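You operate a simulated robot arm through the tools that you are given. There is no shell and no other tool. Be economical: measure what you need, move in short steps, check, and stop when the job is done.

You run a simulated robot arm. Do the job below in one go: nothing can be reset, and whatever is moved stays where it is left.

TASK
Take the gold short spacer from the top of the crimping bench and leave it on the steel pad. Take the white plug from the top of the crimping bench and leave it on the grey hose cover. Put the torque key marked "25 Nm" from the top of the steel table on the top of the red legged cart and the torque key that says "15 Nm" on the low shelf of the red legged cart. Put one of the cream elements from the top of the steel table on top of the grey cover on the top of the steel table. Fetch the black brush and stand it on the upper step of the stepped rack. Any order will do. Set down upright: black brush.

It is judged by the outcome, as a careful person would: the job done as asked, and still so three seconds after it is handed in. It fails if anything else is knocked over, pushed out of place, dropped, spilled or broken. A push-on lid holds only when it is set on centred and level and pressed home; a screw cap is set on level and turned clockwise until tight.

THE ROBOT
A 7-joint arm with a two-finger parallel gripper on a trunk, on a base that drives. Base frame: it is fixed to the floor where the robot stands at the start and does not move with it; the origin is under the middle of the robot, x ahead of it, y to its left, z up; the surface under the hand at the start is at about z = 90. Units: cm, degrees, N and s.
With the tool pointing down near the work surface it reaches from about 24 to 64 cm from the robot's upright axis, wherever it stands. Its first joint turns from -166.0 to 166.0 degrees. Places, roughly: black brush (4x4x12 cm) [-800, 160, 90]; cream element [-625, 150, 100]; grey cover [-750, 125, 75]; grey hose cover (8x4x3 cm) [150, 0, 90]; low shelf of the red legged cart [-510, 190, 30]; short spacer [50, 0, 100]; steel pad (9x4x3 cm) [20, 30, 90]; top of the red legged cart [-510, 200, 90]; torque key [-675, 150, 100]; upper step of the stepped rack (192x22 cm) [-716, -62, 92]; white plug (2x2x4 cm) [150, -10, 90]. Payload 1.57 kg.
The tool frame sits at the grasp point between the pads (the TCP): z along the fingers, y along the line on which they close. The tips reach 3 cm beyond it. Largest opening 8 cm; finger width 1.7, thickness 1.2; the body of the gripper, 4 by 8.2 cm, starts 8 cm behind the TCP.
Orientation is that of the tool frame in the base frame, as a unit quaternion [x, y, z, w]. With the fingers straight down and closing along the base's y, the tool's x points along the base's -x, its y along +y and its z along -z.

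THE INTERFACE
- The arm moves only by the tool send_rows. Its argument "series" is a list of rows, each a list of 7 numbers: the turn, a rotation vector about the tool's x, y, z in units of 60 degrees (1.0 is 60 degrees), then the shift along the tool's x, y, z in units of 200 mm (1.0 is 200 mm), then the gripper command, from -1 (shut) to 1 (fully open), values between in proportion. In form: [[ax, ay, az, tx, ty, tz, jaw], ...]. A call has 1 to 12 rows; each row is the pose to reach, as a shift and turn from the pose commanded when the call began, along the tool's axes at that moment. A call with a number of a shift or a turn outside -1 to 1 is refused whole. Each row takes 0.2 s and may step no farther than 5 cm and 8.6 degrees from the row before; otherwise, or with a gripper value out of range, the whole call is refused. Where a pose cannot be reached the arm comes as near as it can. A force on the tool above 40 N (or 10 N above the force at the start of the call, whichever is more), or a blocked arm, ends the call early, and 0.2 s more pass. The fingers move at their own pace (about 7.2 cm/s each) and stop on an object; they squeeze with about 20 N. The grip force told is the motor's: it shows also when the fingers shut on nothing. Time passes only in rows, and 0.2 s behind the last, so rows that repeat a pose let the fingers close. The reply holds the time, the measured pose of the TCP, the force on the tool along the base axes, the opening and the grip force, in the units named above and with some noise, with the torque about the TCP (base axes, N m) and any sound that the robot's microphone picked up.
- Cameras (640 x 400 px; columns grow to the right, rows downward): "scene" is now at [21.82, 4.28, 144.84]; the picture's right is [0.68, -0.74, 0.00], its down [-0.64, -0.59, -0.49] and it looks along [0.36, 0.33, -0.87] (base axes); focal length 264 px, centre (320, 200). "wrist" rides on the gripper at [7.2, -0.7, -12.2] in the tool frame; the picture's right is [0.09, 1.00, 0.00], its down [-0.84, 0.08, -0.54] and it looks along [-0.54, 0.05, 0.84] (tool axes); focal length 238 px, centre (320, 200). There is no depth. A picture from a camera that has moved, and an enlarged one, comes with that camera's place and axes in the base frame and with its lens.
- grab_frame(camera): a new picture of that camera. No time passes.
- lift_body(by): slides the trunk up (or, below 0, down) by that many cm; the arm and the scene camera ride with it, the base frame stays. It gives what a move gives, with no picture.
- drive_base(legs): drives the robot by 1 to 6 legs, each [ahead, left, turn to the left] in cm, cm and degrees, along the robot's own axes; the way and the turn of a leg run together, so that a leg with both is an arc; at most 150 cm and 180 degrees a leg. The arm and the cameras ride along, it lands a little off, and it stops where it bumps. It gives what a move gives.
- aim_head(pan, tilt): turns the head with the scene camera to pan (to the left, within 86 degrees either way) and tilt (down, from -29 to 69), counted from straight ahead of the robot. It gives what a move gives.
- close_up(camera, box): a new picture of the part [left, top, right, bottom] of that camera's present view, enlarged. No time passes.
- finish_job(): hands the job in; it is judged then, once.

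Go step by step. Nothing tells you exact positions but the pictures and the camera data: compare them with the known pose of the tool, close in by small moves and look again before you grip or let go. The budget is 186 turns and 156 pictures, counting those below and the enlarged ones. Unless the task says otherwise, let go and move clear before handing in.

The tools are called after ">>>" as name(argument=value, ...) on one line, values as JSON. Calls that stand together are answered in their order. send_rows: Moves the arm, as the interface text tells. Its arguments: {"type":"object","properties":{"series":{"type":"array","items":{"type":"array","items":{"type":"number"}}}},"required":["series"]} The other tools are called the same way: lift_body (by) slides the trunk up or down; drive_base (legs) drives the base; aim_head (pan, tilt) turns the head that bears the scene camera; grab_frame (camera) takes a picture; close_up (camera, box) takes an enlarged picture of a part of a camera's view; finish_job () hands the job in.

At the start:

```text
time: 0.0
tool_pos: [35.74, 27.98, 117.33]
tool_rot: [0.0, 1.0, 0.001, -0.001]
force: [0.1, 0.2, -0.4]
ft_torque: [0.0, -0.03, -0.02]
finger_gap: 7.99
grasp_force: 0.1
trunk travel left (down, up): [-70.0, 29.0]
robot x, y, heading: [0.09, -0.15, 0.0]
head pan, tilt: [42.6, 60.8]
```

scene: 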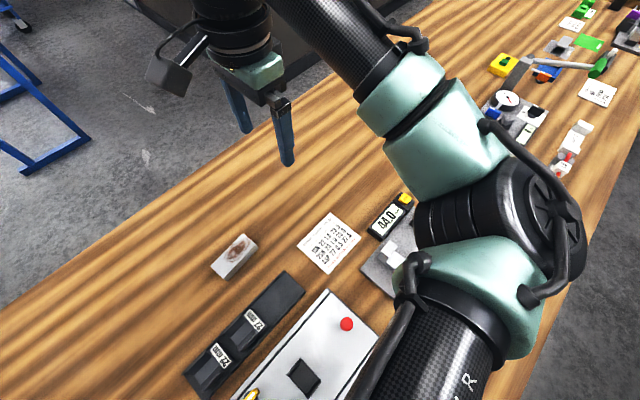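
wrist: 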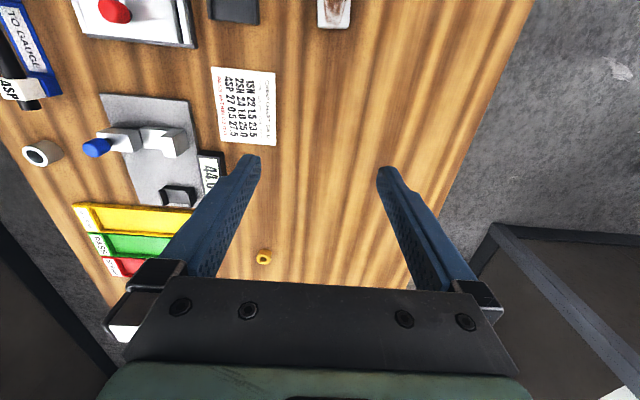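

I'll look around the bench first: a small gold ring shows under the wrist camera, and the scene view needs a wider survey.

>>> close_up(camera="wrist", box=[0, 0, 320, 300])

>>> close_up(camera="scene", box=[440, 0, 640, 200])

>>> aim_head(pan=0, tilt=55)

>>> grab_frame(camera="scene")

```text
1.33 times, centred on (160, 150) of wrist
camera zoom: at [28.55, 27.36, 129.4], right [-0.09, 1.0, 0.0], down [0.84, 0.08, 0.54], along [0.54, 0.05, -0.84], focal length 318 px, centre (533, 267)
```

zoom: 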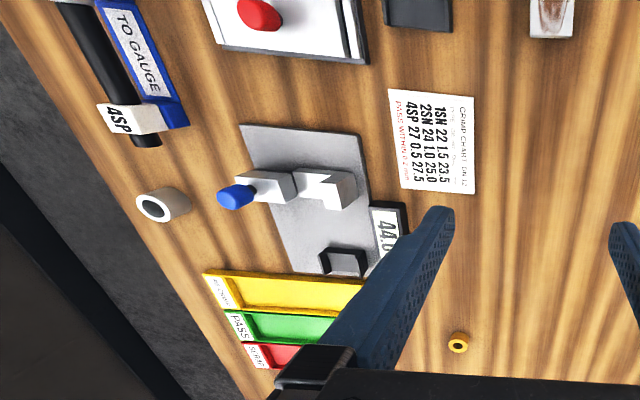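

```text
2.00 times, centred on (540, 100) of scene
camera zoom: at [21.82, 4.28, 144.84], right [0.68, -0.74, 0.0], down [-0.64, -0.59, -0.49], along [0.36, 0.33, -0.87], focal length 527 px, centre (-120, 400)
```

zoom: 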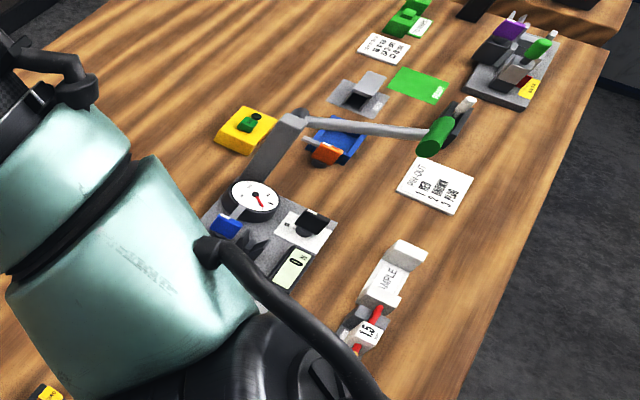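

```text
time: 1.1
tool_pos: [35.71, 28.04, 117.19]
tool_rot: [0.0, 1.0, 0.001, 0.0]
force: [0.2, 0.3, 0.6]
ft_torque: [-0.02, -0.02, 0.03]
finger_gap: 8.0
grasp_force: 0.1
trunk travel left (down, up): [-70.0, 29.0]
robot x, y, heading: [-0.24, -0.16, 0.2]
head pan, tilt: [0.0, 55.0]
```

```text
151 pictures are left
camera scene: at [24.19, -0.16, 145.54], right [0.0, -1.0, 0.0], down [-0.82, 0.0, -0.57], along [0.57, 0.0, -0.82], focal length 264 px, centre (320, 200)
```

scene: 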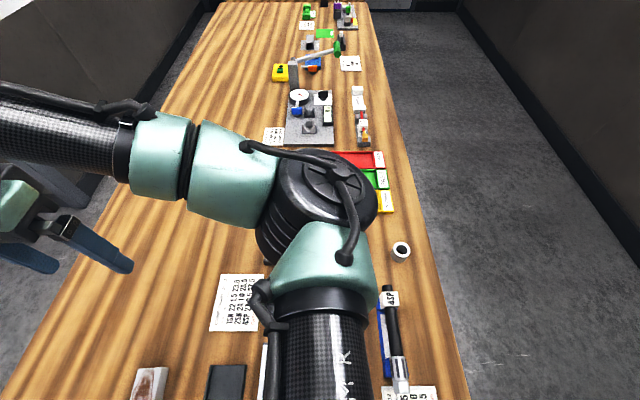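

The bench runs away from me along x. I need to know where the free floor is, so I look to both sides.

>>> aim_head(pan=86, tilt=30)

>>> grab_frame(camera="scene")

>>> aim_head(pan=-86, tilt=40)

>>> grab_frame(camera="scene")

>>> aim_head(pan=-10, tilt=25)

>>> grab_frame(camera="scene")

>>> close_up(camera="scene", box=[220, 80, 420, 205])

```text
time: 2.7
tool_pos: [35.89, 27.96, 117.15]
tool_rot: [0.0, 1.0, 0.0, 0.0]
force: [-0.2, -0.6, -0.1]
ft_torque: [-0.02, -0.02, 0.01]
finger_gap: 8.0
grasp_force: 0.1
trunk travel left (down, up): [-70.0, 29.0]
robot x, y, heading: [-0.0, 0.07, -0.1]
head pan, tilt: [85.9, 30.0]
```

```text
150 pictures are left
camera scene: at [17.63, 8.85, 149.14], right [1.0, -0.07, 0.0], down [-0.04, -0.5, -0.87], along [0.06, 0.86, -0.5], focal length 264 px, centre (320, 200)
```

scene: 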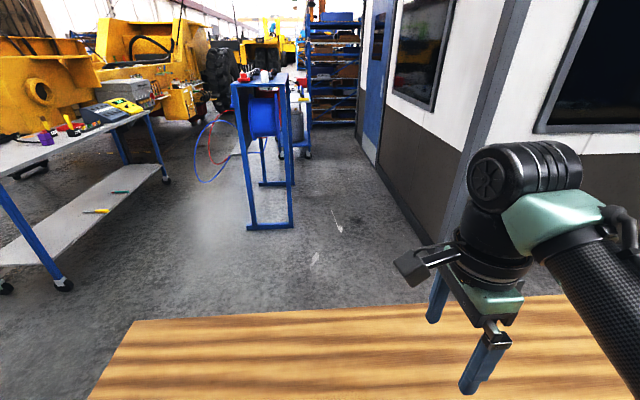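

```text
time: 5.3
tool_pos: [35.86, 28.03, 117.29]
tool_rot: [0.001, 1.0, 0.0, 0.001]
force: [0.4, -1.0, -0.2]
ft_torque: [-0.03, 0.02, -0.01]
finger_gap: 8.0
grasp_force: 0.1
trunk travel left (down, up): [-70.0, 29.0]
robot x, y, heading: [-0.15, -0.03, 0.1]
head pan, tilt: [-85.9, 40.0]
```

```text
149 pictures are left
camera scene: at [17.59, -8.65, 147.61], right [-1.0, -0.07, 0.0], down [-0.05, 0.64, -0.77], along [0.05, -0.76, -0.64], focal length 264 px, centre (320, 200)
```

scene: 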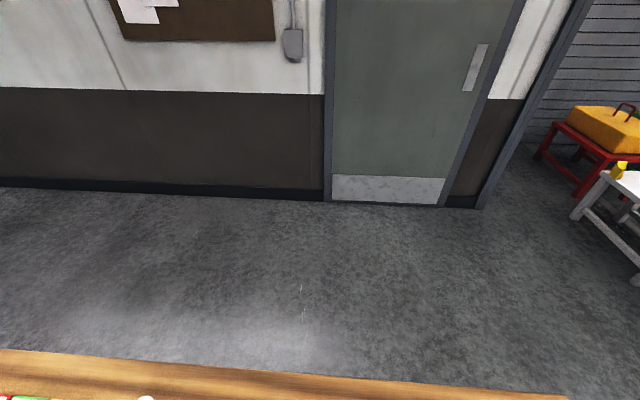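

```text
time: 6.8
tool_pos: [35.9, 28.0, 117.26]
tool_rot: [0.0, 1.0, 0.0, 0.001]
force: [-0.1, -0.1, 0.1]
ft_torque: [0.0, -0.01, 0.0]
finger_gap: 8.02
grasp_force: 0.0
trunk travel left (down, up): [-70.0, 29.0]
robot x, y, heading: [-0.23, -0.02, 0.0]
head pan, tilt: [-10.0, 25.0]
```

```text
148 pictures are left
camera scene: at [26.05, -1.78, 149.94], right [-0.17, -0.98, 0.0], down [-0.42, 0.07, -0.91], along [0.89, -0.16, -0.42], focal length 264 px, centre (320, 200)
```

scene: 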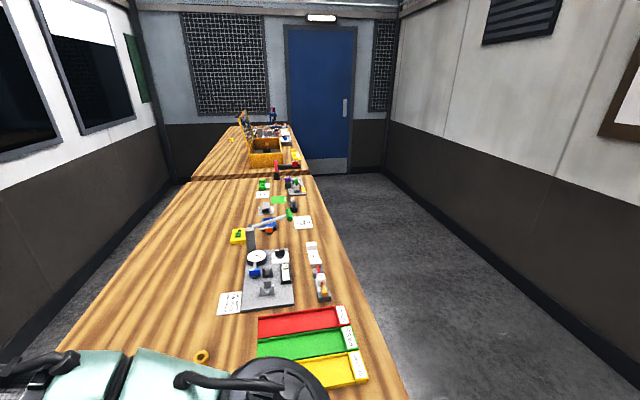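

```text
3.20 times, centred on (320, 142) of scene
camera zoom: at [26.05, -1.78, 149.94], right [-0.17, -0.98, 0.0], down [-0.42, 0.07, -0.91], along [0.89, -0.16, -0.42], focal length 844 px, centre (320, 384)
```

zoom: 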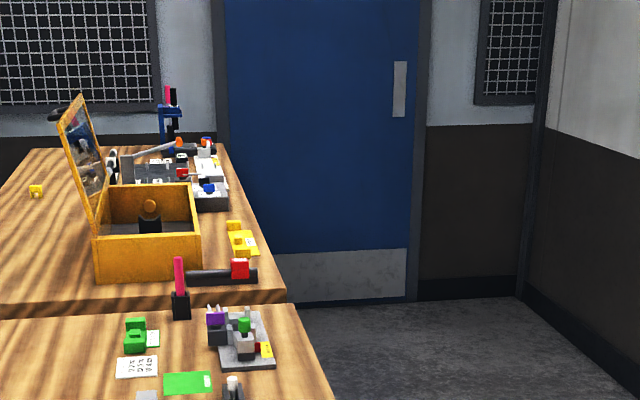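

The bench seems to extend under or past me, so I check what is close to my own base.

>>> aim_head(pan=86, tilt=69)

>>> grab_frame(camera="scene")

>>> aim_head(pan=-60, tilt=69)

>>> grab_frame(camera="scene")

>>> aim_head(pan=0, tilt=69)

>>> grab_frame(camera="scene")

```text
time: 8.5
tool_pos: [35.86, 28.08, 117.29]
tool_rot: [0.0, 1.0, 0.0, 0.0]
force: [-0.2, 0.3, -0.2]
ft_torque: [-0.01, 0.02, 0.01]
finger_gap: 7.99
grasp_force: 0.0
trunk travel left (down, up): [-70.0, 29.0]
robot x, y, heading: [-0.26, -0.25, 0.0]
head pan, tilt: [85.9, 68.8]
```

```text
146 pictures are left
camera scene: at [17.38, 5.41, 144.0], right [1.0, -0.07, 0.0], down [-0.07, -0.93, -0.36], along [0.03, 0.36, -0.93], focal length 264 px, centre (320, 200)
```

scene: 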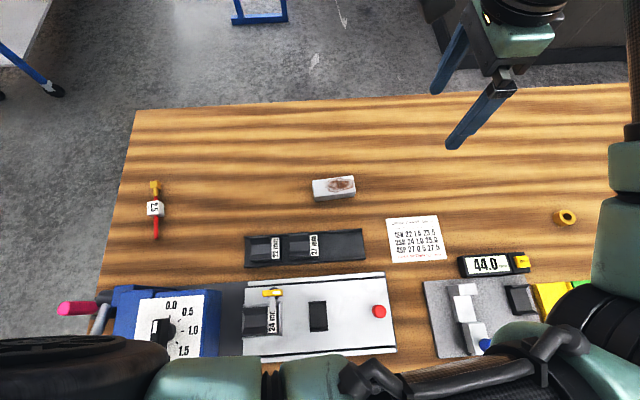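

```text
time: 10.8
tool_pos: [35.82, 28.06, 117.25]
tool_rot: [0.0, 1.0, 0.0, 0.0]
force: [0.0, -1.0, -0.1]
ft_torque: [0.03, 0.0, 0.0]
finger_gap: 8.01
grasp_force: 0.0
trunk travel left (down, up): [-70.0, 29.0]
robot x, y, heading: [-0.1, -0.48, -0.0]
head pan, tilt: [-60.0, 68.8]
```

```text
145 pictures are left
camera scene: at [19.78, -5.01, 144.0], right [-0.87, -0.5, 0.0], down [-0.47, 0.81, -0.36], along [0.18, -0.31, -0.93], focal length 264 px, centre (320, 200)
```

scene: 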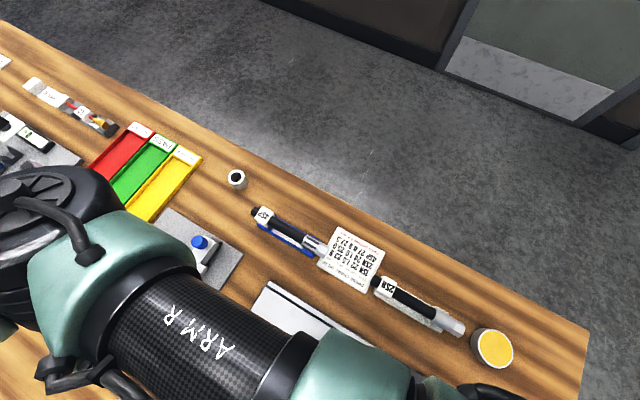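

```text
time: 12.1
tool_pos: [35.81, 27.95, 117.22]
tool_rot: [0.0, 1.0, 0.0, 0.0]
force: [0.5, -1.0, 0.6]
ft_torque: [0.01, -0.02, -0.01]
finger_gap: 7.95
grasp_force: 0.0
trunk travel left (down, up): [-70.0, 29.0]
robot x, y, heading: [-0.16, 0.24, 0.1]
head pan, tilt: [0.0, 68.8]
```

```text
144 pictures are left
camera scene: at [22.57, -0.18, 144.0], right [0.0, -1.0, 0.0], down [-0.93, 0.0, -0.36], along [0.36, 0.0, -0.93], focal length 264 px, centre (320, 200)
```

scene: 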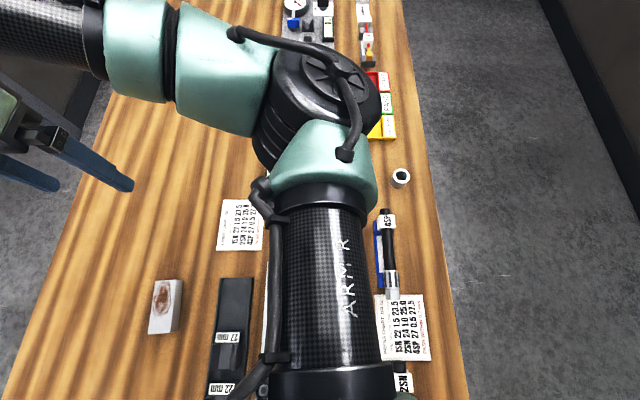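

The robot appears to hang over the bench (items lie right under its axis). I'll drive ahead a little toward the gold ring and see that it moves freely.

>>> drive_base(legs=[[25, 0, 0]])

>>> grab_frame(camera="scene")

>>> grab_frame(camera="wrist")

```text
time: 14.0
tool_pos: [61.85, 27.91, 117.12]
tool_rot: [0.001, 1.0, 0.0, -0.001]
force: [0.0, -0.1, 0.2]
ft_torque: [0.02, 0.03, -0.02]
finger_gap: 8.01
grasp_force: 0.0
trunk travel left (down, up): [-70.0, 29.0]
robot x, y, heading: [26.09, 0.02, -0.2]
head pan, tilt: [0.0, 68.8]
```

```text
143 pictures are left
camera scene: at [48.52, -0.24, 143.99], right [0.0, -1.0, 0.0], down [-0.93, 0.0, -0.36], along [0.36, 0.0, -0.93], focal length 264 px, centre (320, 200)
```

scene: 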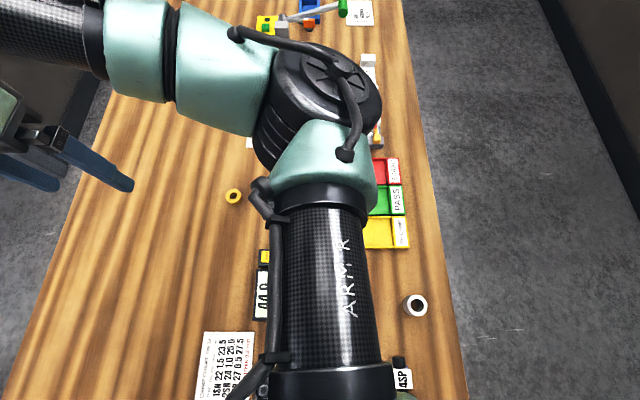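

```text
142 pictures are left
camera wrist: at [54.54, 27.28, 129.4], right [-0.09, 1.0, 0.0], down [0.84, 0.08, 0.54], along [0.54, 0.05, -0.84], focal length 238 px, centre (320, 200)
```

wrist: 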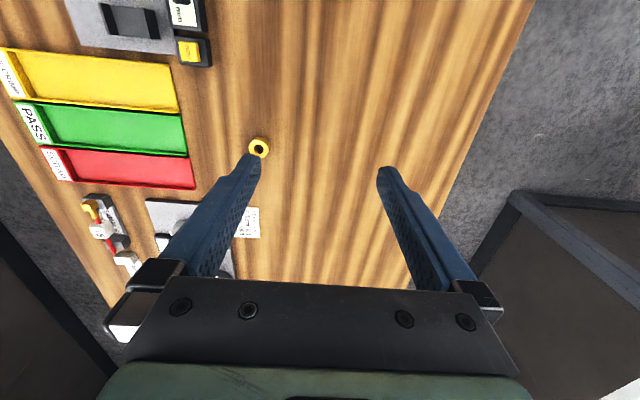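

Driving works. The gold ring is near (70, 18.5); I move above it.

>>> send_rows(series=[[0, 0, 0, -0.1, -0.12, 0.15, 1], [0, 0, 0, -0.2, -0.235, 0.3, 1], [0, 0, 0, -0.3, -0.35, 0.45, 1], [0, 0, 0, -0.41, -0.47, 0.6, 1], [0, 0, 0, -0.41, -0.47, 0.6, 1]])

>>> grab_frame(camera="wrist")

```text
time: 15.2
tool_pos: [69.99, 18.26, 105.0]
tool_rot: [0.001, 1.0, -0.001, 0.0]
force: [-0.6, 0.4, -0.1]
ft_torque: [0.0, -0.02, 0.02]
finger_gap: 7.99
grasp_force: 0.1
trunk travel left (down, up): [-70.0, 29.0]
robot x, y, heading: [25.66, 0.05, 0.1]
head pan, tilt: [0.0, 68.8]
```

```text
141 pictures are left
camera wrist: at [62.7, 17.73, 117.21], right [-0.09, 1.0, 0.0], down [0.84, 0.08, 0.54], along [0.54, 0.05, -0.84], focal length 238 px, centre (320, 200)
```

wrist: 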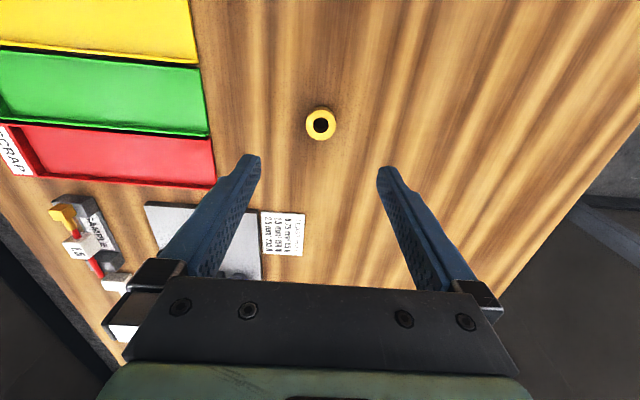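

Centred over the ring; descend to just above the bench.

>>> send_rows(series=[[0, 0, 0, 0.007, 0.005, 0.2, 1], [0, 0, 0, 0.014, 0.005, 0.4, 1], [0, 0, 0, 0.014, 0.005, 0.55, 1], [0, 0, 0, 0.014, 0.005, 0.55, 1]])

>>> grab_frame(camera="wrist")

```text
time: 16.2
tool_pos: [69.74, 18.62, 93.89]
tool_rot: [0.0, 1.0, -0.001, 0.001]
force: [-0.7, 0.8, 0.3]
ft_torque: [-0.04, -0.02, 0.0]
finger_gap: 8.0
grasp_force: 0.0
trunk travel left (down, up): [-70.0, 29.0]
robot x, y, heading: [25.5, -0.17, -0.2]
head pan, tilt: [0.0, 68.8]
```

```text
140 pictures are left
camera wrist: at [62.44, 17.94, 106.19], right [-0.09, 1.0, 0.0], down [0.84, 0.08, 0.54], along [0.54, 0.05, -0.84], focal length 238 px, centre (320, 200)
```

wrist: 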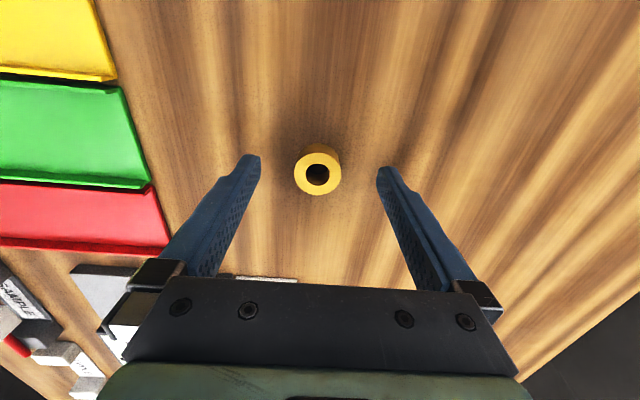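

The ring is about 3 cm wide and centred between the pads. Lower a touch and close.

>>> send_rows(series=[[0, 0, 0, 0.004, -0.006, 0.022, 1], [0, 0, 0, 0.004, -0.006, 0.022, -1], [0, 0, 0, 0.004, -0.006, 0.022, -1], [0, 0, 0, 0.004, -0.006, 0.022, -1], [0, 0, 0, 0.004, -0.006, 0.022, -1], [0, 0, 0, 0.004, -0.006, -0.2, -1], [0, 0, 0, 0.004, -0.006, -0.4, -1]])

>>> grab_frame(camera="wrist")

```text
time: 17.8
tool_pos: [69.58, 18.12, 102.01]
tool_rot: [0.001, 1.0, -0.001, -0.001]
force: [-0.5, -0.2, -0.3]
ft_torque: [0.03, -0.03, -0.01]
finger_gap: 2.97
grasp_force: 19.6
trunk travel left (down, up): [-70.0, 29.0]
robot x, y, heading: [25.95, -0.03, -0.0]
head pan, tilt: [0.0, 68.8]
```

```text
139 pictures are left
camera wrist: at [62.42, 17.55, 114.25], right [-0.09, 1.0, 0.0], down [0.84, 0.08, 0.54], along [0.54, 0.05, -0.84], focal length 238 px, centre (320, 200)
```

wrist: 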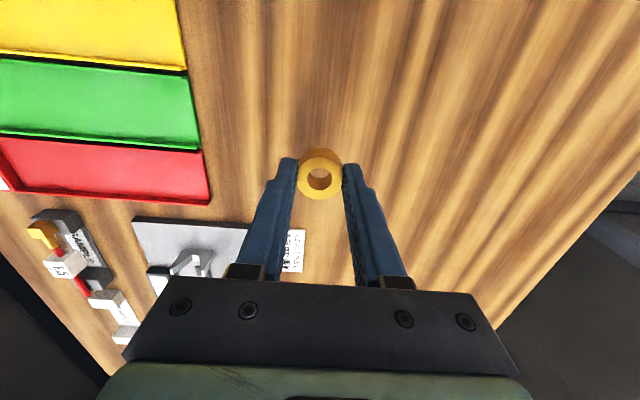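

Gripped. Raise, drive back, and approach the steel pad.

>>> send_rows(series=[[0, 0, 0, 0, 0, -0.2, -1], [0, 0, 0, 0, 0, -0.4, -1], [0, 0, 0, 0, 0, -0.6, -1]])

>>> drive_base(legs=[[-30, 0, 0]])

>>> aim_head(pan=60, tilt=65)

>>> grab_frame(camera="scene")

>>> grab_frame(camera="wrist")

```text
time: 18.6
tool_pos: [69.72, 18.17, 114.2]
tool_rot: [0.002, 1.0, 0.0, -0.001]
force: [0.1, -0.7, -0.5]
ft_torque: [0.02, 0.0, 0.0]
finger_gap: 2.96
grasp_force: 20.1
trunk travel left (down, up): [-70.0, 29.0]
robot x, y, heading: [26.06, -0.15, -0.3]
head pan, tilt: [0.0, 68.8]
```

```text
time: 20.6
tool_pos: [40.62, 18.38, 114.23]
tool_rot: [-0.001, 1.0, 0.0, 0.0]
force: [-0.3, -0.8, -0.2]
ft_torque: [-0.02, -0.03, -0.02]
finger_gap: 2.93
grasp_force: 20.1
trunk travel left (down, up): [-70.0, 29.0]
robot x, y, heading: [-2.84, -0.11, 0.1]
head pan, tilt: [0.0, 68.8]
```

```text
time: 21.9
tool_pos: [40.74, 18.27, 114.05]
tool_rot: [-0.001, 1.0, 0.0, 0.0]
force: [0.4, -0.1, -1.2]
ft_torque: [0.02, -0.03, 0.02]
finger_gap: 2.96
grasp_force: 19.9
trunk travel left (down, up): [-70.0, 29.0]
robot x, y, heading: [-3.4, -0.05, -0.1]
head pan, tilt: [60.0, 65.0]
```

```text
138 pictures are left
camera scene: at [16.89, 5.1, 144.38], right [0.87, -0.5, 0.0], down [-0.45, -0.79, -0.42], along [0.21, 0.37, -0.91], focal length 264 px, centre (320, 200)
```

scene: 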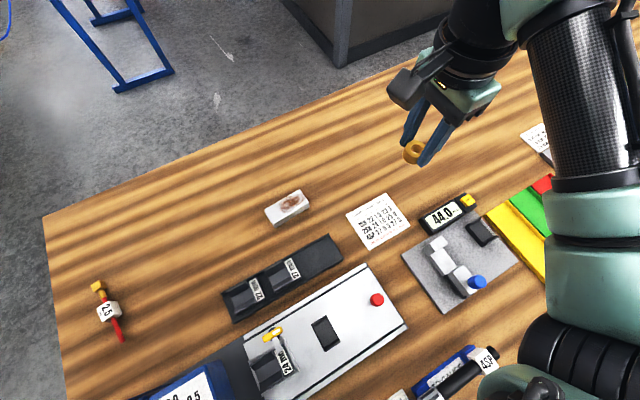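

```text
137 pictures are left
camera wrist: at [33.42, 17.7, 126.26], right [-0.09, 1.0, 0.0], down [0.84, 0.08, 0.54], along [0.54, 0.05, -0.84], focal length 238 px, centre (320, 200)
```

wrist: 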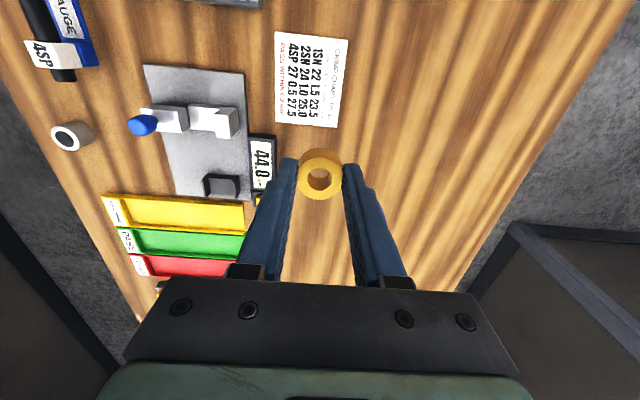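

Pad top centre about (22.5, 28.3). Move above it.

>>> send_rows(series=[[0, 0, 0, 0.18, 0.1, 0.05, -1], [0, 0, 0, 0.36, 0.2, 0.1, -1], [0, 0, 0, 0.54, 0.3, 0.2, -1], [0, 0, 0, 0.72, 0.4, 0.3, -1], [0, 0, 0, 0.91, 0.5, 0.4, -1], [0, 0, 0, 0.91, 0.5, 0.4, -1]])

>>> grab_frame(camera="wrist")

>>> grab_frame(camera="scene")

```text
time: 23.3
tool_pos: [22.15, 28.16, 105.84]
tool_rot: [-0.001, 1.0, 0.0, -0.001]
force: [-0.1, 0.7, -0.2]
ft_torque: [0.05, 0.03, -0.01]
finger_gap: 2.94
grasp_force: 19.9
trunk travel left (down, up): [-70.0, 29.0]
robot x, y, heading: [-3.1, 0.01, 0.3]
head pan, tilt: [60.0, 65.0]
```

```text
136 pictures are left
camera wrist: at [14.8, 27.49, 117.95], right [-0.09, 1.0, 0.0], down [0.84, 0.08, 0.54], along [0.54, 0.05, -0.84], focal length 238 px, centre (320, 200)
```

wrist: 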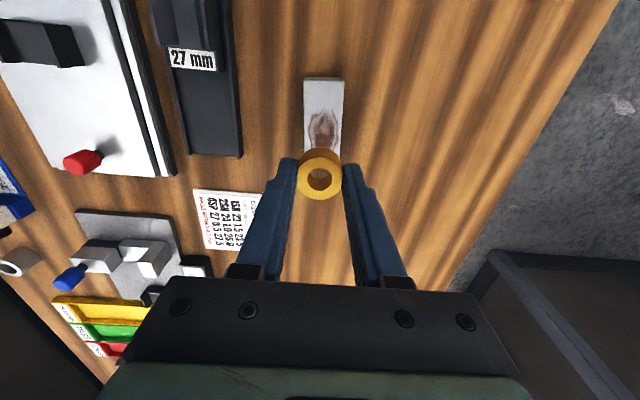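

```text
135 pictures are left
camera scene: at [16.91, 5.04, 144.38], right [0.87, -0.5, 0.0], down [-0.45, -0.79, -0.42], along [0.21, 0.37, -0.91], focal length 264 px, centre (320, 200)
```

scene: 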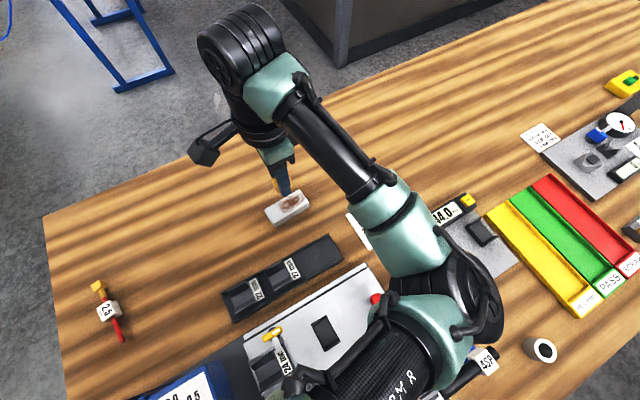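

Aligned within a few mm; lower onto the pad.

>>> send_rows(series=[[0, 0, 0, 0, 0.012, 0.2, -1], [0, 0, 0, 0, 0.012, 0.36, -1], [0, 0, 0, 0, 0.012, 0.43, -1], [0, 0, 0, 0, 0.012, 0.43, -1]])

>>> close_up(camera="wrist", box=[220, 60, 420, 220])

>>> close_up(camera="scene", box=[220, 140, 340, 240])

```text
time: 24.3
tool_pos: [22.4, 28.39, 97.27]
tool_rot: [-0.001, 1.0, 0.0, 0.0]
force: [0.4, 0.3, -0.4]
ft_torque: [0.0, 0.03, 0.0]
finger_gap: 2.97
grasp_force: 20.1
trunk travel left (down, up): [-70.0, 29.0]
robot x, y, heading: [-3.06, 0.18, 0.1]
head pan, tilt: [60.0, 65.0]
```

```text
2.50 times, centred on (320, 140) of wrist
camera zoom: at [15.07, 27.69, 109.42], right [-0.09, 1.0, 0.0], down [0.84, 0.08, 0.54], along [0.54, 0.05, -0.84], focal length 596 px, centre (320, 350)
```

zoom: 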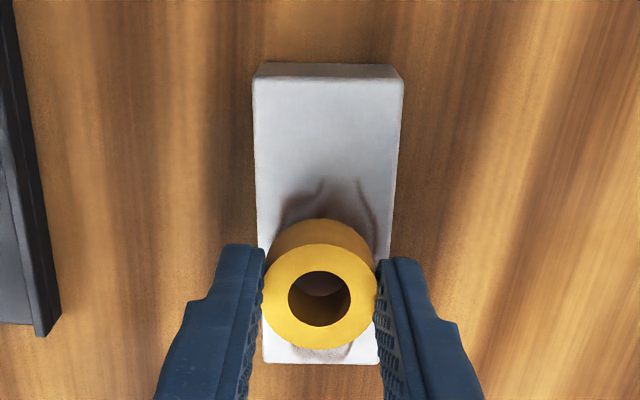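

```text
4.00 times, centred on (280, 190) of scene
camera zoom: at [16.88, 5.09, 144.38], right [0.87, -0.5, 0.0], down [-0.45, -0.79, -0.42], along [0.21, 0.37, -0.91], focal length 1054 px, centre (480, 240)
```

zoom: 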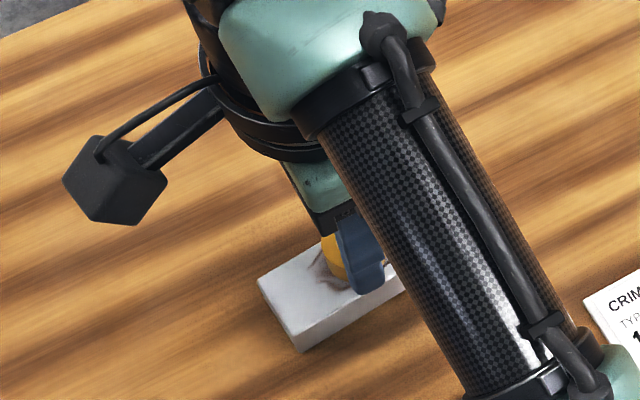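

Nicely over the pad; lower to contact, release and rise.

>>> send_rows(series=[[0, 0, 0, 0.02, 0.003, 0.015, -1], [0, 0, 0, 0.02, 0.003, 0.03, -1], [0, 0, 0, 0.02, 0.003, 0.037, -1], [0, 0, 0, 0.02, 0.003, 0.037, -1]])

>>> close_up(camera="wrist", box=[220, 60, 420, 220])

```text
time: 25.3
tool_pos: [22.0, 28.52, 96.67]
tool_rot: [-0.002, 1.0, 0.0, 0.0]
force: [0.2, 0.1, -1.0]
ft_torque: [0.02, -0.01, 0.02]
finger_gap: 3.0
grasp_force: 20.0
trunk travel left (down, up): [-70.0, 29.0]
robot x, y, heading: [-3.17, 0.07, 0.3]
head pan, tilt: [60.0, 65.0]
```

```text
2.50 times, centred on (320, 140) of wrist
camera zoom: at [14.75, 27.89, 108.84], right [-0.09, 1.0, 0.0], down [0.84, 0.08, 0.54], along [0.54, 0.05, -0.84], focal length 596 px, centre (320, 350)
```

zoom: 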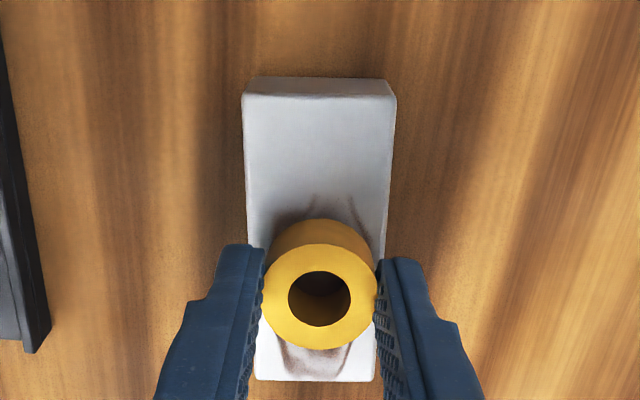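

No contact yet; step down slowly.

>>> send_rows(series=[[0, 0, 0, 0, -0.005, 0.005, -1], [0, 0, 0, 0, -0.005, 0.01, -1], [0, 0, 0, 0, -0.005, 0.015, -1]])

```text
time: 26.1
tool_pos: [22.07, 28.52, 96.57]
tool_rot: [-0.001, 1.0, 0.001, 0.001]
force: [0.1, 0.6, 8.1]
ft_torque: [0.02, -0.01, 0.0]
finger_gap: 2.97
grasp_force: 20.3
trunk travel left (down, up): [-70.0, 29.0]
robot x, y, heading: [-3.03, 0.08, 0.1]
head pan, tilt: [60.0, 65.0]
```

Contact felt (8 N). Release and rise.

>>> send_rows(series=[[0, 0, 0, 0, 0, -0.003, -0.3], [0, 0, 0, 0, 0, -0.003, -0.1], [0, 0, 0, 0, 0, -0.003, 0.1], [0, 0, 0, 0, 0, -0.003, 0.1], [0, 0, 0, 0, 0, -0.2, 0.1], [0, 0, 0, 0, 0, -0.4, 0.1], [0, 0, 0, 0, 0, -0.6, 0.1], [0, 0, 0, 0, 0, -0.8, 1], [0, 0, 0, 0, 0, -1, 1]])

>>> grab_frame(camera="wrist")

```text
time: 28.1
tool_pos: [21.78, 28.69, 116.82]
tool_rot: [0.0, 1.0, -0.001, 0.0]
force: [-0.9, 0.3, 1.3]
ft_torque: [0.0, -0.01, 0.0]
finger_gap: 8.01
grasp_force: 0.2
trunk travel left (down, up): [-70.0, 29.0]
robot x, y, heading: [-3.05, 0.03, 0.0]
head pan, tilt: [60.0, 65.0]
```

```text
131 pictures are left
camera wrist: at [14.45, 28.15, 128.9], right [-0.09, 1.0, 0.0], down [0.84, 0.08, 0.54], along [0.54, 0.05, -0.84], focal length 238 px, centre (320, 200)
```

wrist: 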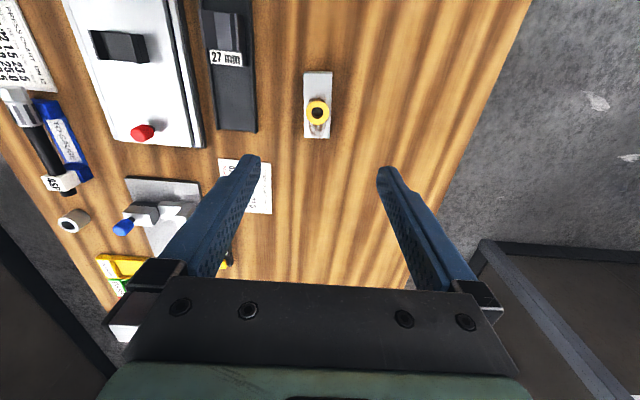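

Spacer sits on the pad. Now drive ahead toward the plug.

>>> drive_base(legs=[[105, 0, 0]])

>>> aim_head(pan=-5, tilt=55)

>>> grab_frame(camera="scene")

>>> grab_frame(camera="wrist")

```text
time: 33.4
tool_pos: [124.06, 30.68, 116.66]
tool_rot: [-0.012, 1.0, 0.0, 0.001]
force: [0.5, -0.7, -0.1]
ft_torque: [0.0, -0.03, -0.02]
finger_gap: 8.01
grasp_force: 0.1
trunk travel left (down, up): [-70.0, 29.0]
robot x, y, heading: [100.0, 1.22, 1.3]
head pan, tilt: [60.0, 65.0]
```

```text
time: 34.8
tool_pos: [124.07, 30.61, 116.73]
tool_rot: [-0.011, 1.0, 0.0, -0.001]
force: [0.4, 0.4, 0.1]
ft_torque: [-0.01, -0.03, -0.02]
finger_gap: 8.03
grasp_force: 0.1
trunk travel left (down, up): [-70.0, 29.0]
robot x, y, heading: [99.82, 1.25, 1.3]
head pan, tilt: [-5.0, 55.0]
```

```text
130 pictures are left
camera scene: at [124.0, 1.01, 145.54], right [-0.06, -1.0, 0.0], down [-0.82, 0.05, -0.57], along [0.57, -0.04, -0.82], focal length 264 px, centre (320, 200)
```

scene: 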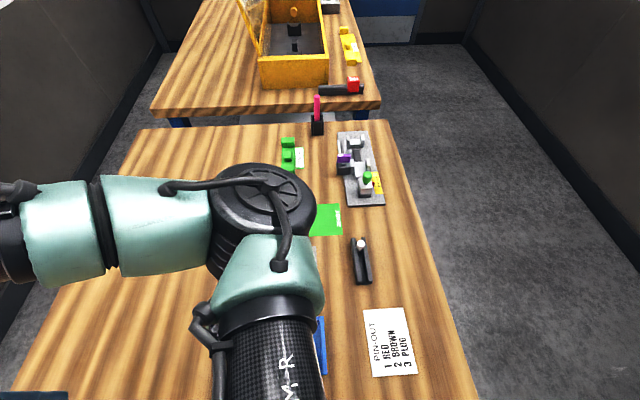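

```text
129 pictures are left
camera wrist: at [116.83, 29.8, 128.85], right [-0.12, 0.99, 0.0], down [0.83, 0.1, 0.54], along [0.54, 0.06, -0.84], focal length 238 px, centre (320, 200)
```

wrist: 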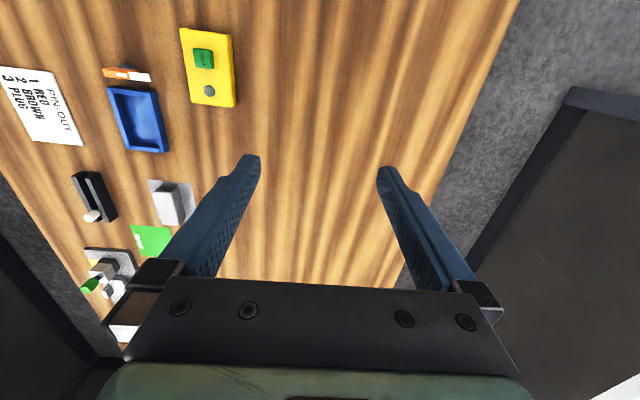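

The plug (white, in a black holder) and grey hose cover on its plate are in view. There was a lever arm near x≈108 that I passed over; I check it is undisturbed.

>>> aim_head(pan=86, tilt=69)

>>> grab_frame(camera="scene")

>>> aim_head(pan=-80, tilt=69)

>>> grab_frame(camera="scene")

```text
time: 36.4
tool_pos: [124.07, 30.63, 116.62]
tool_rot: [-0.012, 1.0, 0.0, 0.0]
force: [-0.3, -0.2, 0.4]
ft_torque: [0.03, -0.03, 0.01]
finger_gap: 8.0
grasp_force: 0.1
trunk travel left (down, up): [-70.0, 29.0]
robot x, y, heading: [99.71, 0.95, 1.3]
head pan, tilt: [85.9, 68.8]
```

```text
128 pictures are left
camera scene: at [117.07, 7.05, 144.0], right [1.0, -0.05, 0.0], down [-0.05, -0.93, -0.36], along [0.02, 0.36, -0.93], focal length 264 px, centre (320, 200)
```

scene: 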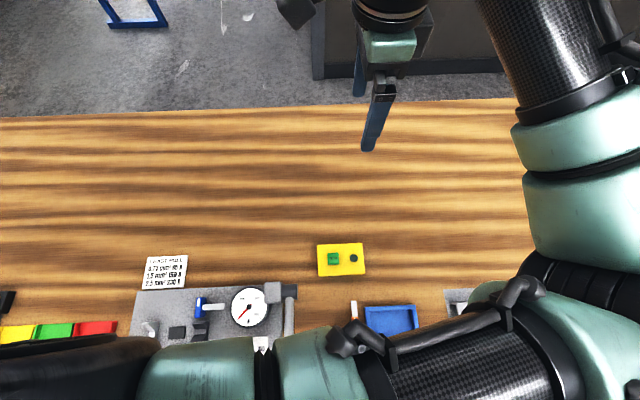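

```text
time: 39.0
tool_pos: [124.22, 30.67, 116.63]
tool_rot: [-0.012, 1.0, 0.0, 0.0]
force: [1.2, -0.3, 0.1]
ft_torque: [0.01, -0.01, 0.03]
finger_gap: 7.98
grasp_force: 0.1
trunk travel left (down, up): [-70.0, 29.0]
robot x, y, heading: [99.83, 1.23, 1.4]
head pan, tilt: [-80.0, 68.8]
```

```text
127 pictures are left
camera scene: at [117.9, -4.02, 144.0], right [-0.98, -0.2, 0.0], down [-0.18, 0.91, -0.36], along [0.07, -0.36, -0.93], focal length 264 px, centre (320, 200)
```

scene: 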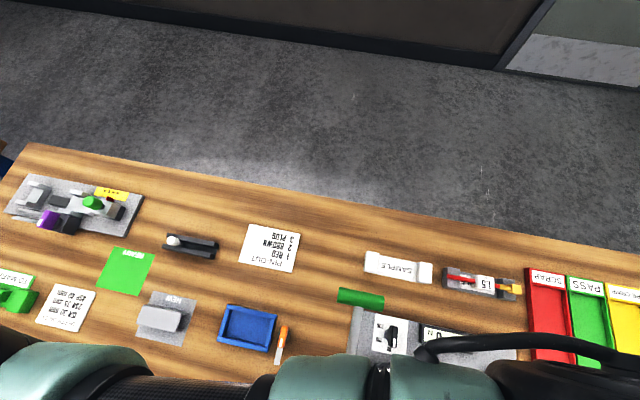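

Lever intact. Zoom into the plug and hose cover.

>>> close_up(camera="scene", box=[90, 210, 250, 350])

>>> close_up(camera="wrist", box=[40, 140, 240, 270])

```text
2.86 times, centred on (170, 280) of scene
camera zoom: at [117.9, -4.02, 144.0], right [-0.98, -0.2, 0.0], down [-0.18, 0.91, -0.36], along [0.07, -0.36, -0.93], focal length 753 px, centre (749, -29)
```

zoom: 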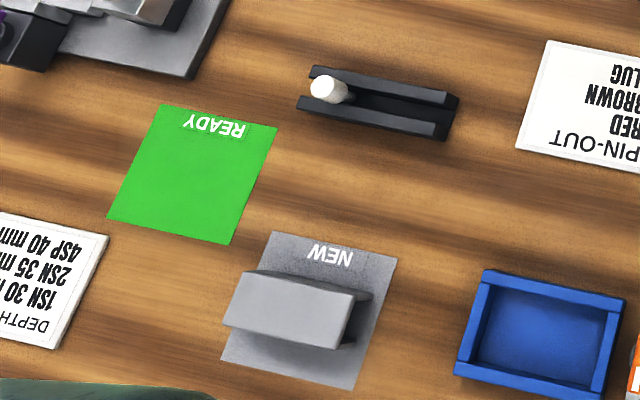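

```text
3.08 times, centred on (140, 205) of wrist
camera zoom: at [116.83, 29.8, 128.85], right [-0.12, 0.99, 0.0], down [0.83, 0.1, 0.54], along [0.54, 0.06, -0.84], focal length 733 px, centre (874, 185)
```

zoom: 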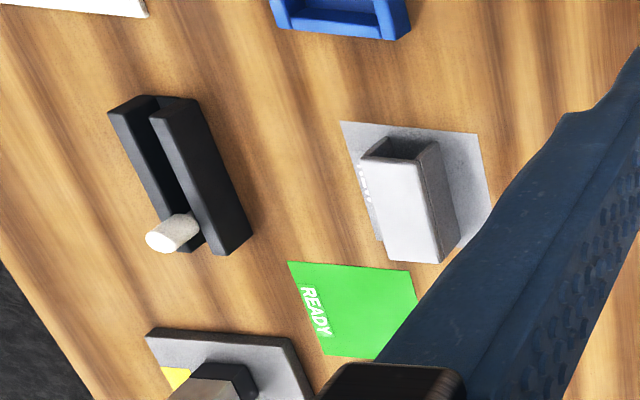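

The cover is a channel with a flat top at roughly z 93; the plug top is at about (148, −9.4, 94). Move over there in two steps.

>>> send_rows(series=[[0, 0, 0, -0.1, -0.2, 0, 1], [0, 0, 0, -0.2, -0.4, 0, 1], [0, 0, 0, -0.34, -0.6, 0, 1], [0, 0, 0, -0.47, -0.8, 0, 1], [0, 0, 0, -0.58, -1.0, 0, 1]])

>>> send_rows(series=[[0, 0, 0, -0.11, -0.2, 0, 1], [0, 0, 0, -0.22, -0.4, 0, 1], [0, 0, 0, -0.33, -0.6, 0.1, 1], [0, 0, 0, -0.45, -0.8, 0.2, 1], [0, 0, 0, -0.57, -1.0, 0.3, 1], [0, 0, 0, -0.57, -1.0, 0.4, 1]])

>>> grab_frame(camera="wrist")

```text
time: 40.1
tool_pos: [135.87, 10.74, 116.86]
tool_rot: [-0.012, 1.0, 0.0, 0.001]
force: [-0.2, -1.1, 0.8]
ft_torque: [0.03, -0.03, 0.0]
finger_gap: 7.98
grasp_force: 0.0
trunk travel left (down, up): [-70.0, 29.0]
robot x, y, heading: [99.98, 1.28, 1.3]
head pan, tilt: [-80.0, 68.8]
```

```text
refused: row 4 steps farther than a row can; nothing moved
```

```text
124 pictures are left
camera wrist: at [128.69, 9.95, 128.95], right [-0.12, 0.99, 0.0], down [0.83, 0.1, 0.54], along [0.54, 0.06, -0.84], focal length 238 px, centre (320, 200)
```

wrist: 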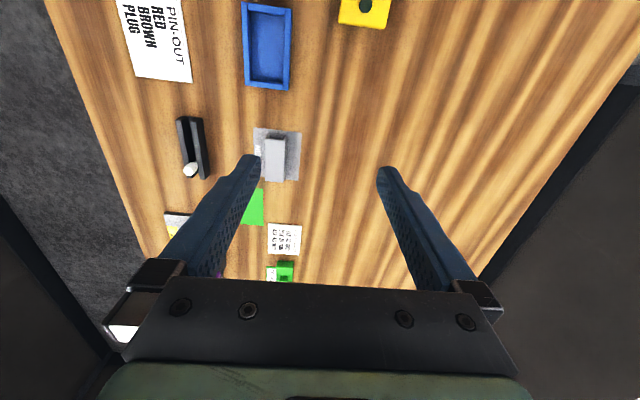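

>>> send_rows(series=[[0, 0, 0, -0.11, -0.18, 0, 1], [0, 0, 0, -0.22, -0.36, 0.05, 1], [0, 0, 0, -0.33, -0.54, 0.1, 1], [0, 0, 0, -0.43, -0.72, 0.2, 1], [0, 0, 0, -0.53, -0.89, 0.3, 1], [0, 0, 0, -0.58, -1.0, 0.4, 1], [0, 0, 0, -0.58, -1.0, 0.55, 1], [0, 0, 0, -0.58, -1.0, 0.55, 1]])

>>> grab_frame(camera="wrist")

>>> close_up(camera="wrist", box=[240, 60, 400, 160])

```text
time: 42.0
tool_pos: [148.21, -8.94, 105.67]
tool_rot: [-0.011, 1.0, 0.0, 0.0]
force: [-0.2, 0.1, 0.2]
ft_torque: [-0.04, 0.04, -0.01]
finger_gap: 7.99
grasp_force: 0.1
trunk travel left (down, up): [-70.0, 29.0]
robot x, y, heading: [99.78, 1.19, 1.1]
head pan, tilt: [-80.0, 68.8]
```

```text
123 pictures are left
camera wrist: at [141.02, -9.7, 117.87], right [-0.12, 0.99, 0.0], down [0.83, 0.1, 0.54], along [0.54, 0.06, -0.84], focal length 238 px, centre (320, 200)
```

wrist: 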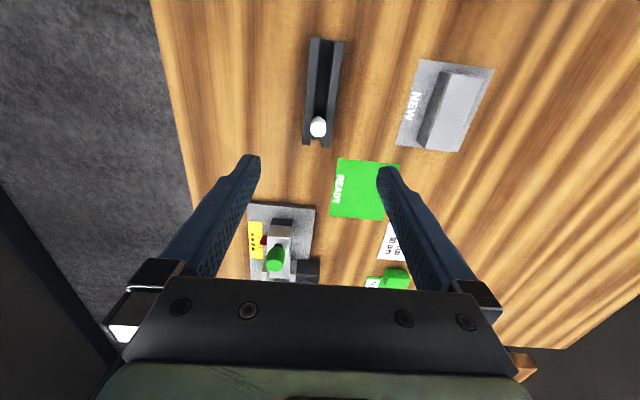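

```text
4.00 times, centred on (320, 110) of wrist
camera zoom: at [141.02, -9.7, 117.87], right [-0.12, 0.99, 0.0], down [0.83, 0.1, 0.54], along [0.54, 0.06, -0.84], focal length 953 px, centre (320, 560)
```

zoom: 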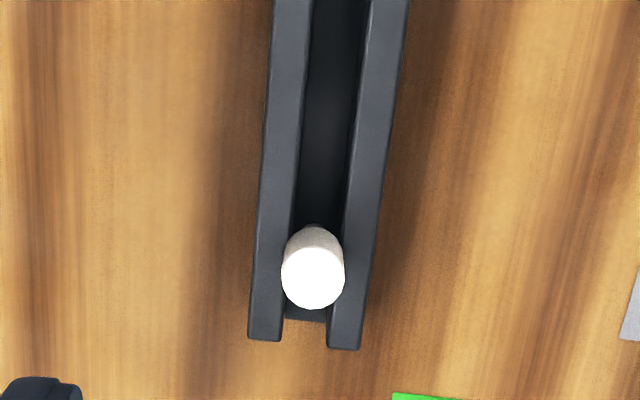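

Plug ≈1.6 cm across, standing in the channel. Lower so the pads straddle its top above the walls, then look.

>>> send_rows(series=[[0, 0, 0, 0.012, -0.012, 0.2, 0.3], [0, 0, 0, 0.012, -0.012, 0.4, 0.0], [0, 0, 0, 0.012, -0.012, 0.48, 0.0], [0, 0, 0, 0.012, -0.012, 0.48, 0.0]])

>>> close_up(camera="wrist", box=[220, 80, 420, 220])

>>> close_up(camera="scene", box=[100, 180, 260, 290])

```text
time: 43.0
tool_pos: [148.2, -9.38, 96.17]
tool_rot: [-0.011, 1.0, -0.001, 0.0]
force: [-0.2, -0.2, 0.7]
ft_torque: [0.01, 0.02, -0.04]
finger_gap: 4.01
grasp_force: 0.0
trunk travel left (down, up): [-70.0, 29.0]
robot x, y, heading: [99.81, 0.87, 1.2]
head pan, tilt: [-80.0, 68.8]
```

```text
2.86 times, centred on (320, 150) of wrist
camera zoom: at [140.97, -10.06, 108.33], right [-0.12, 0.99, 0.0], down [0.83, 0.1, 0.54], along [0.54, 0.06, -0.84], focal length 681 px, centre (320, 343)
```

zoom: 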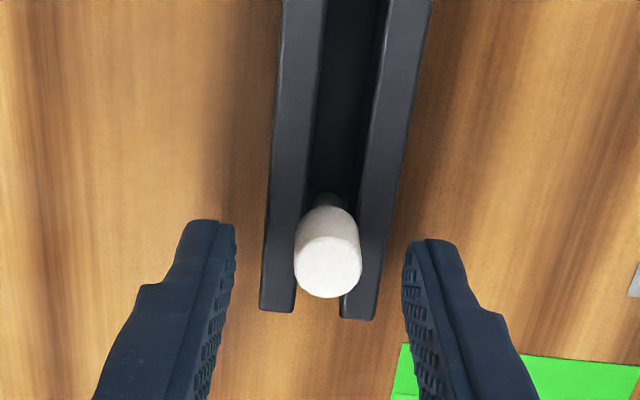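

```text
3.64 times, centred on (180, 235) of scene
camera zoom: at [117.9, -4.02, 144.0], right [-0.98, -0.2, 0.0], down [-0.18, 0.91, -0.36], along [0.07, -0.36, -0.93], focal length 958 px, centre (829, 73)
```

zoom: 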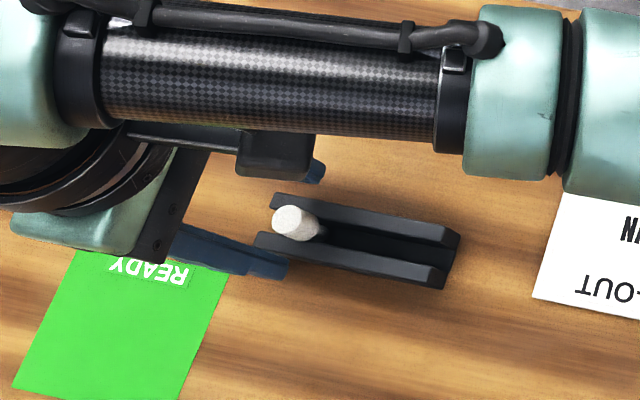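

Shift slightly, lower 0.7 cm and close on the plug's head.

>>> send_rows(series=[[0, 0, 0, 0.006, 0.012, 0.02, 0.0], [0, 0, 0, 0.006, 0.012, 0.035, 0.0], [0, 0, 0, 0.006, 0.012, 0.035, -0.5], [0, 0, 0, 0.006, 0.012, 0.035, -1], [0, 0, 0, 0.006, 0.012, 0.035, -1], [0, 0, 0, 0.006, 0.012, 0.035, -1]])

>>> close_up(camera="wrist", box=[220, 80, 420, 220])

```text
time: 44.4
tool_pos: [147.95, -8.83, 95.46]
tool_rot: [-0.011, 1.0, -0.001, 0.0]
force: [-0.8, -1.0, 0.6]
ft_torque: [-0.01, -0.03, -0.01]
finger_gap: 0.94
grasp_force: 19.5
trunk travel left (down, up): [-70.0, 29.0]
robot x, y, heading: [99.73, 1.2, 1.4]
head pan, tilt: [-80.0, 68.8]
```

```text
2.86 times, centred on (320, 150) of wrist
camera zoom: at [140.74, -9.72, 107.59], right [-0.12, 0.99, 0.0], down [0.83, 0.1, 0.54], along [0.54, 0.06, -0.84], focal length 681 px, centre (320, 343)
```

zoom: 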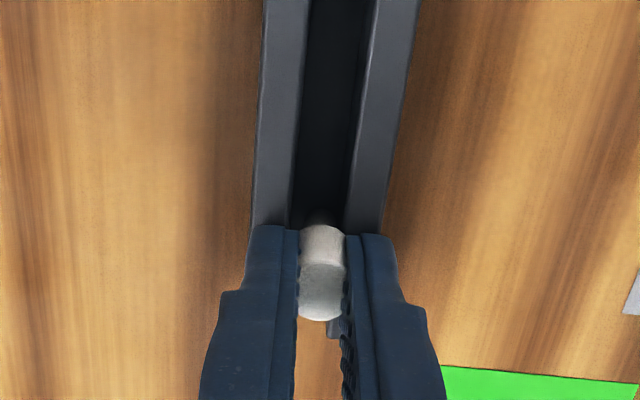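

>>> close_up(camera="scene", box=[120, 190, 220, 260])

```text
5.71 times, centred on (170, 225) of scene
camera zoom: at [117.9, -4.03, 144.0], right [-0.98, -0.2, 0.0], down [-0.18, 0.91, -0.36], along [0.07, -0.36, -0.93], focal length 1506 px, centre (1177, 57)
```

zoom: 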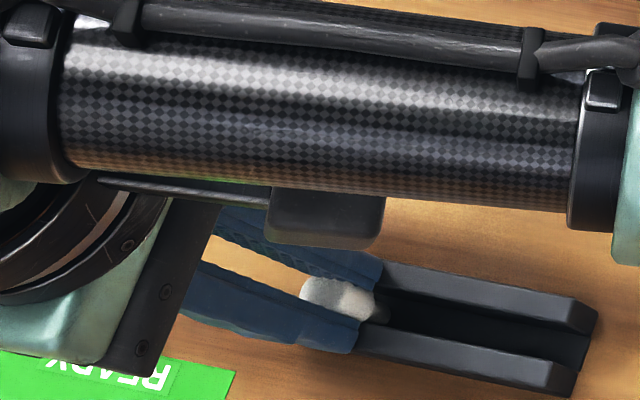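

The pads hold it. Lift straight up and check.

>>> send_rows(series=[[0, 0, 0, 0, 0, -0.05, -1], [0, 0, 0, 0, 0, -0.15, -1], [0, 0, 0, 0, 0, -0.3, -1], [0, 0, 0, 0, 0, -0.45, -1]])

>>> grab_frame(camera="wrist")

>>> grab_frame(camera="scene")

```text
time: 45.4
tool_pos: [147.95, -9.01, 104.52]
tool_rot: [-0.011, 1.0, -0.001, -0.001]
force: [0.0, 0.5, -0.1]
ft_torque: [0.02, 0.02, 0.01]
finger_gap: 1.35
grasp_force: 20.4
trunk travel left (down, up): [-70.0, 29.0]
robot x, y, heading: [99.96, 1.23, 1.2]
head pan, tilt: [-80.0, 68.8]
```

```text
117 pictures are left
camera wrist: at [140.69, -9.71, 116.63], right [-0.12, 0.99, 0.0], down [0.83, 0.1, 0.54], along [0.54, 0.06, -0.84], focal length 238 px, centre (320, 200)
```

wrist: 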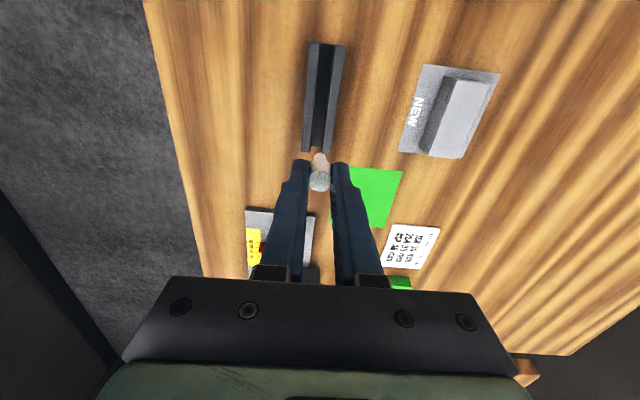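

```text
116 pictures are left
camera scene: at [117.88, -4.02, 144.0], right [-0.98, -0.2, 0.0], down [-0.18, 0.91, -0.36], along [0.07, -0.36, -0.93], focal length 264 px, centre (320, 200)
```

scene: 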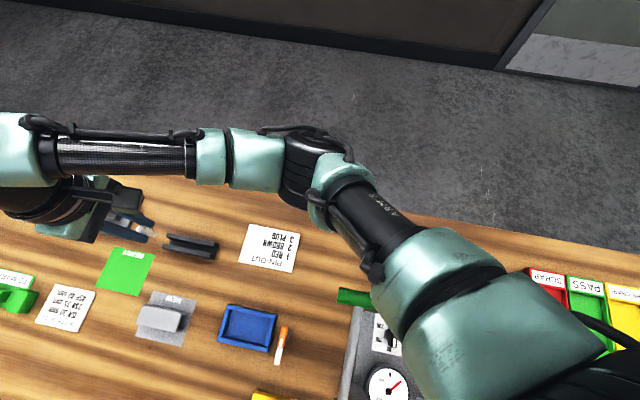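

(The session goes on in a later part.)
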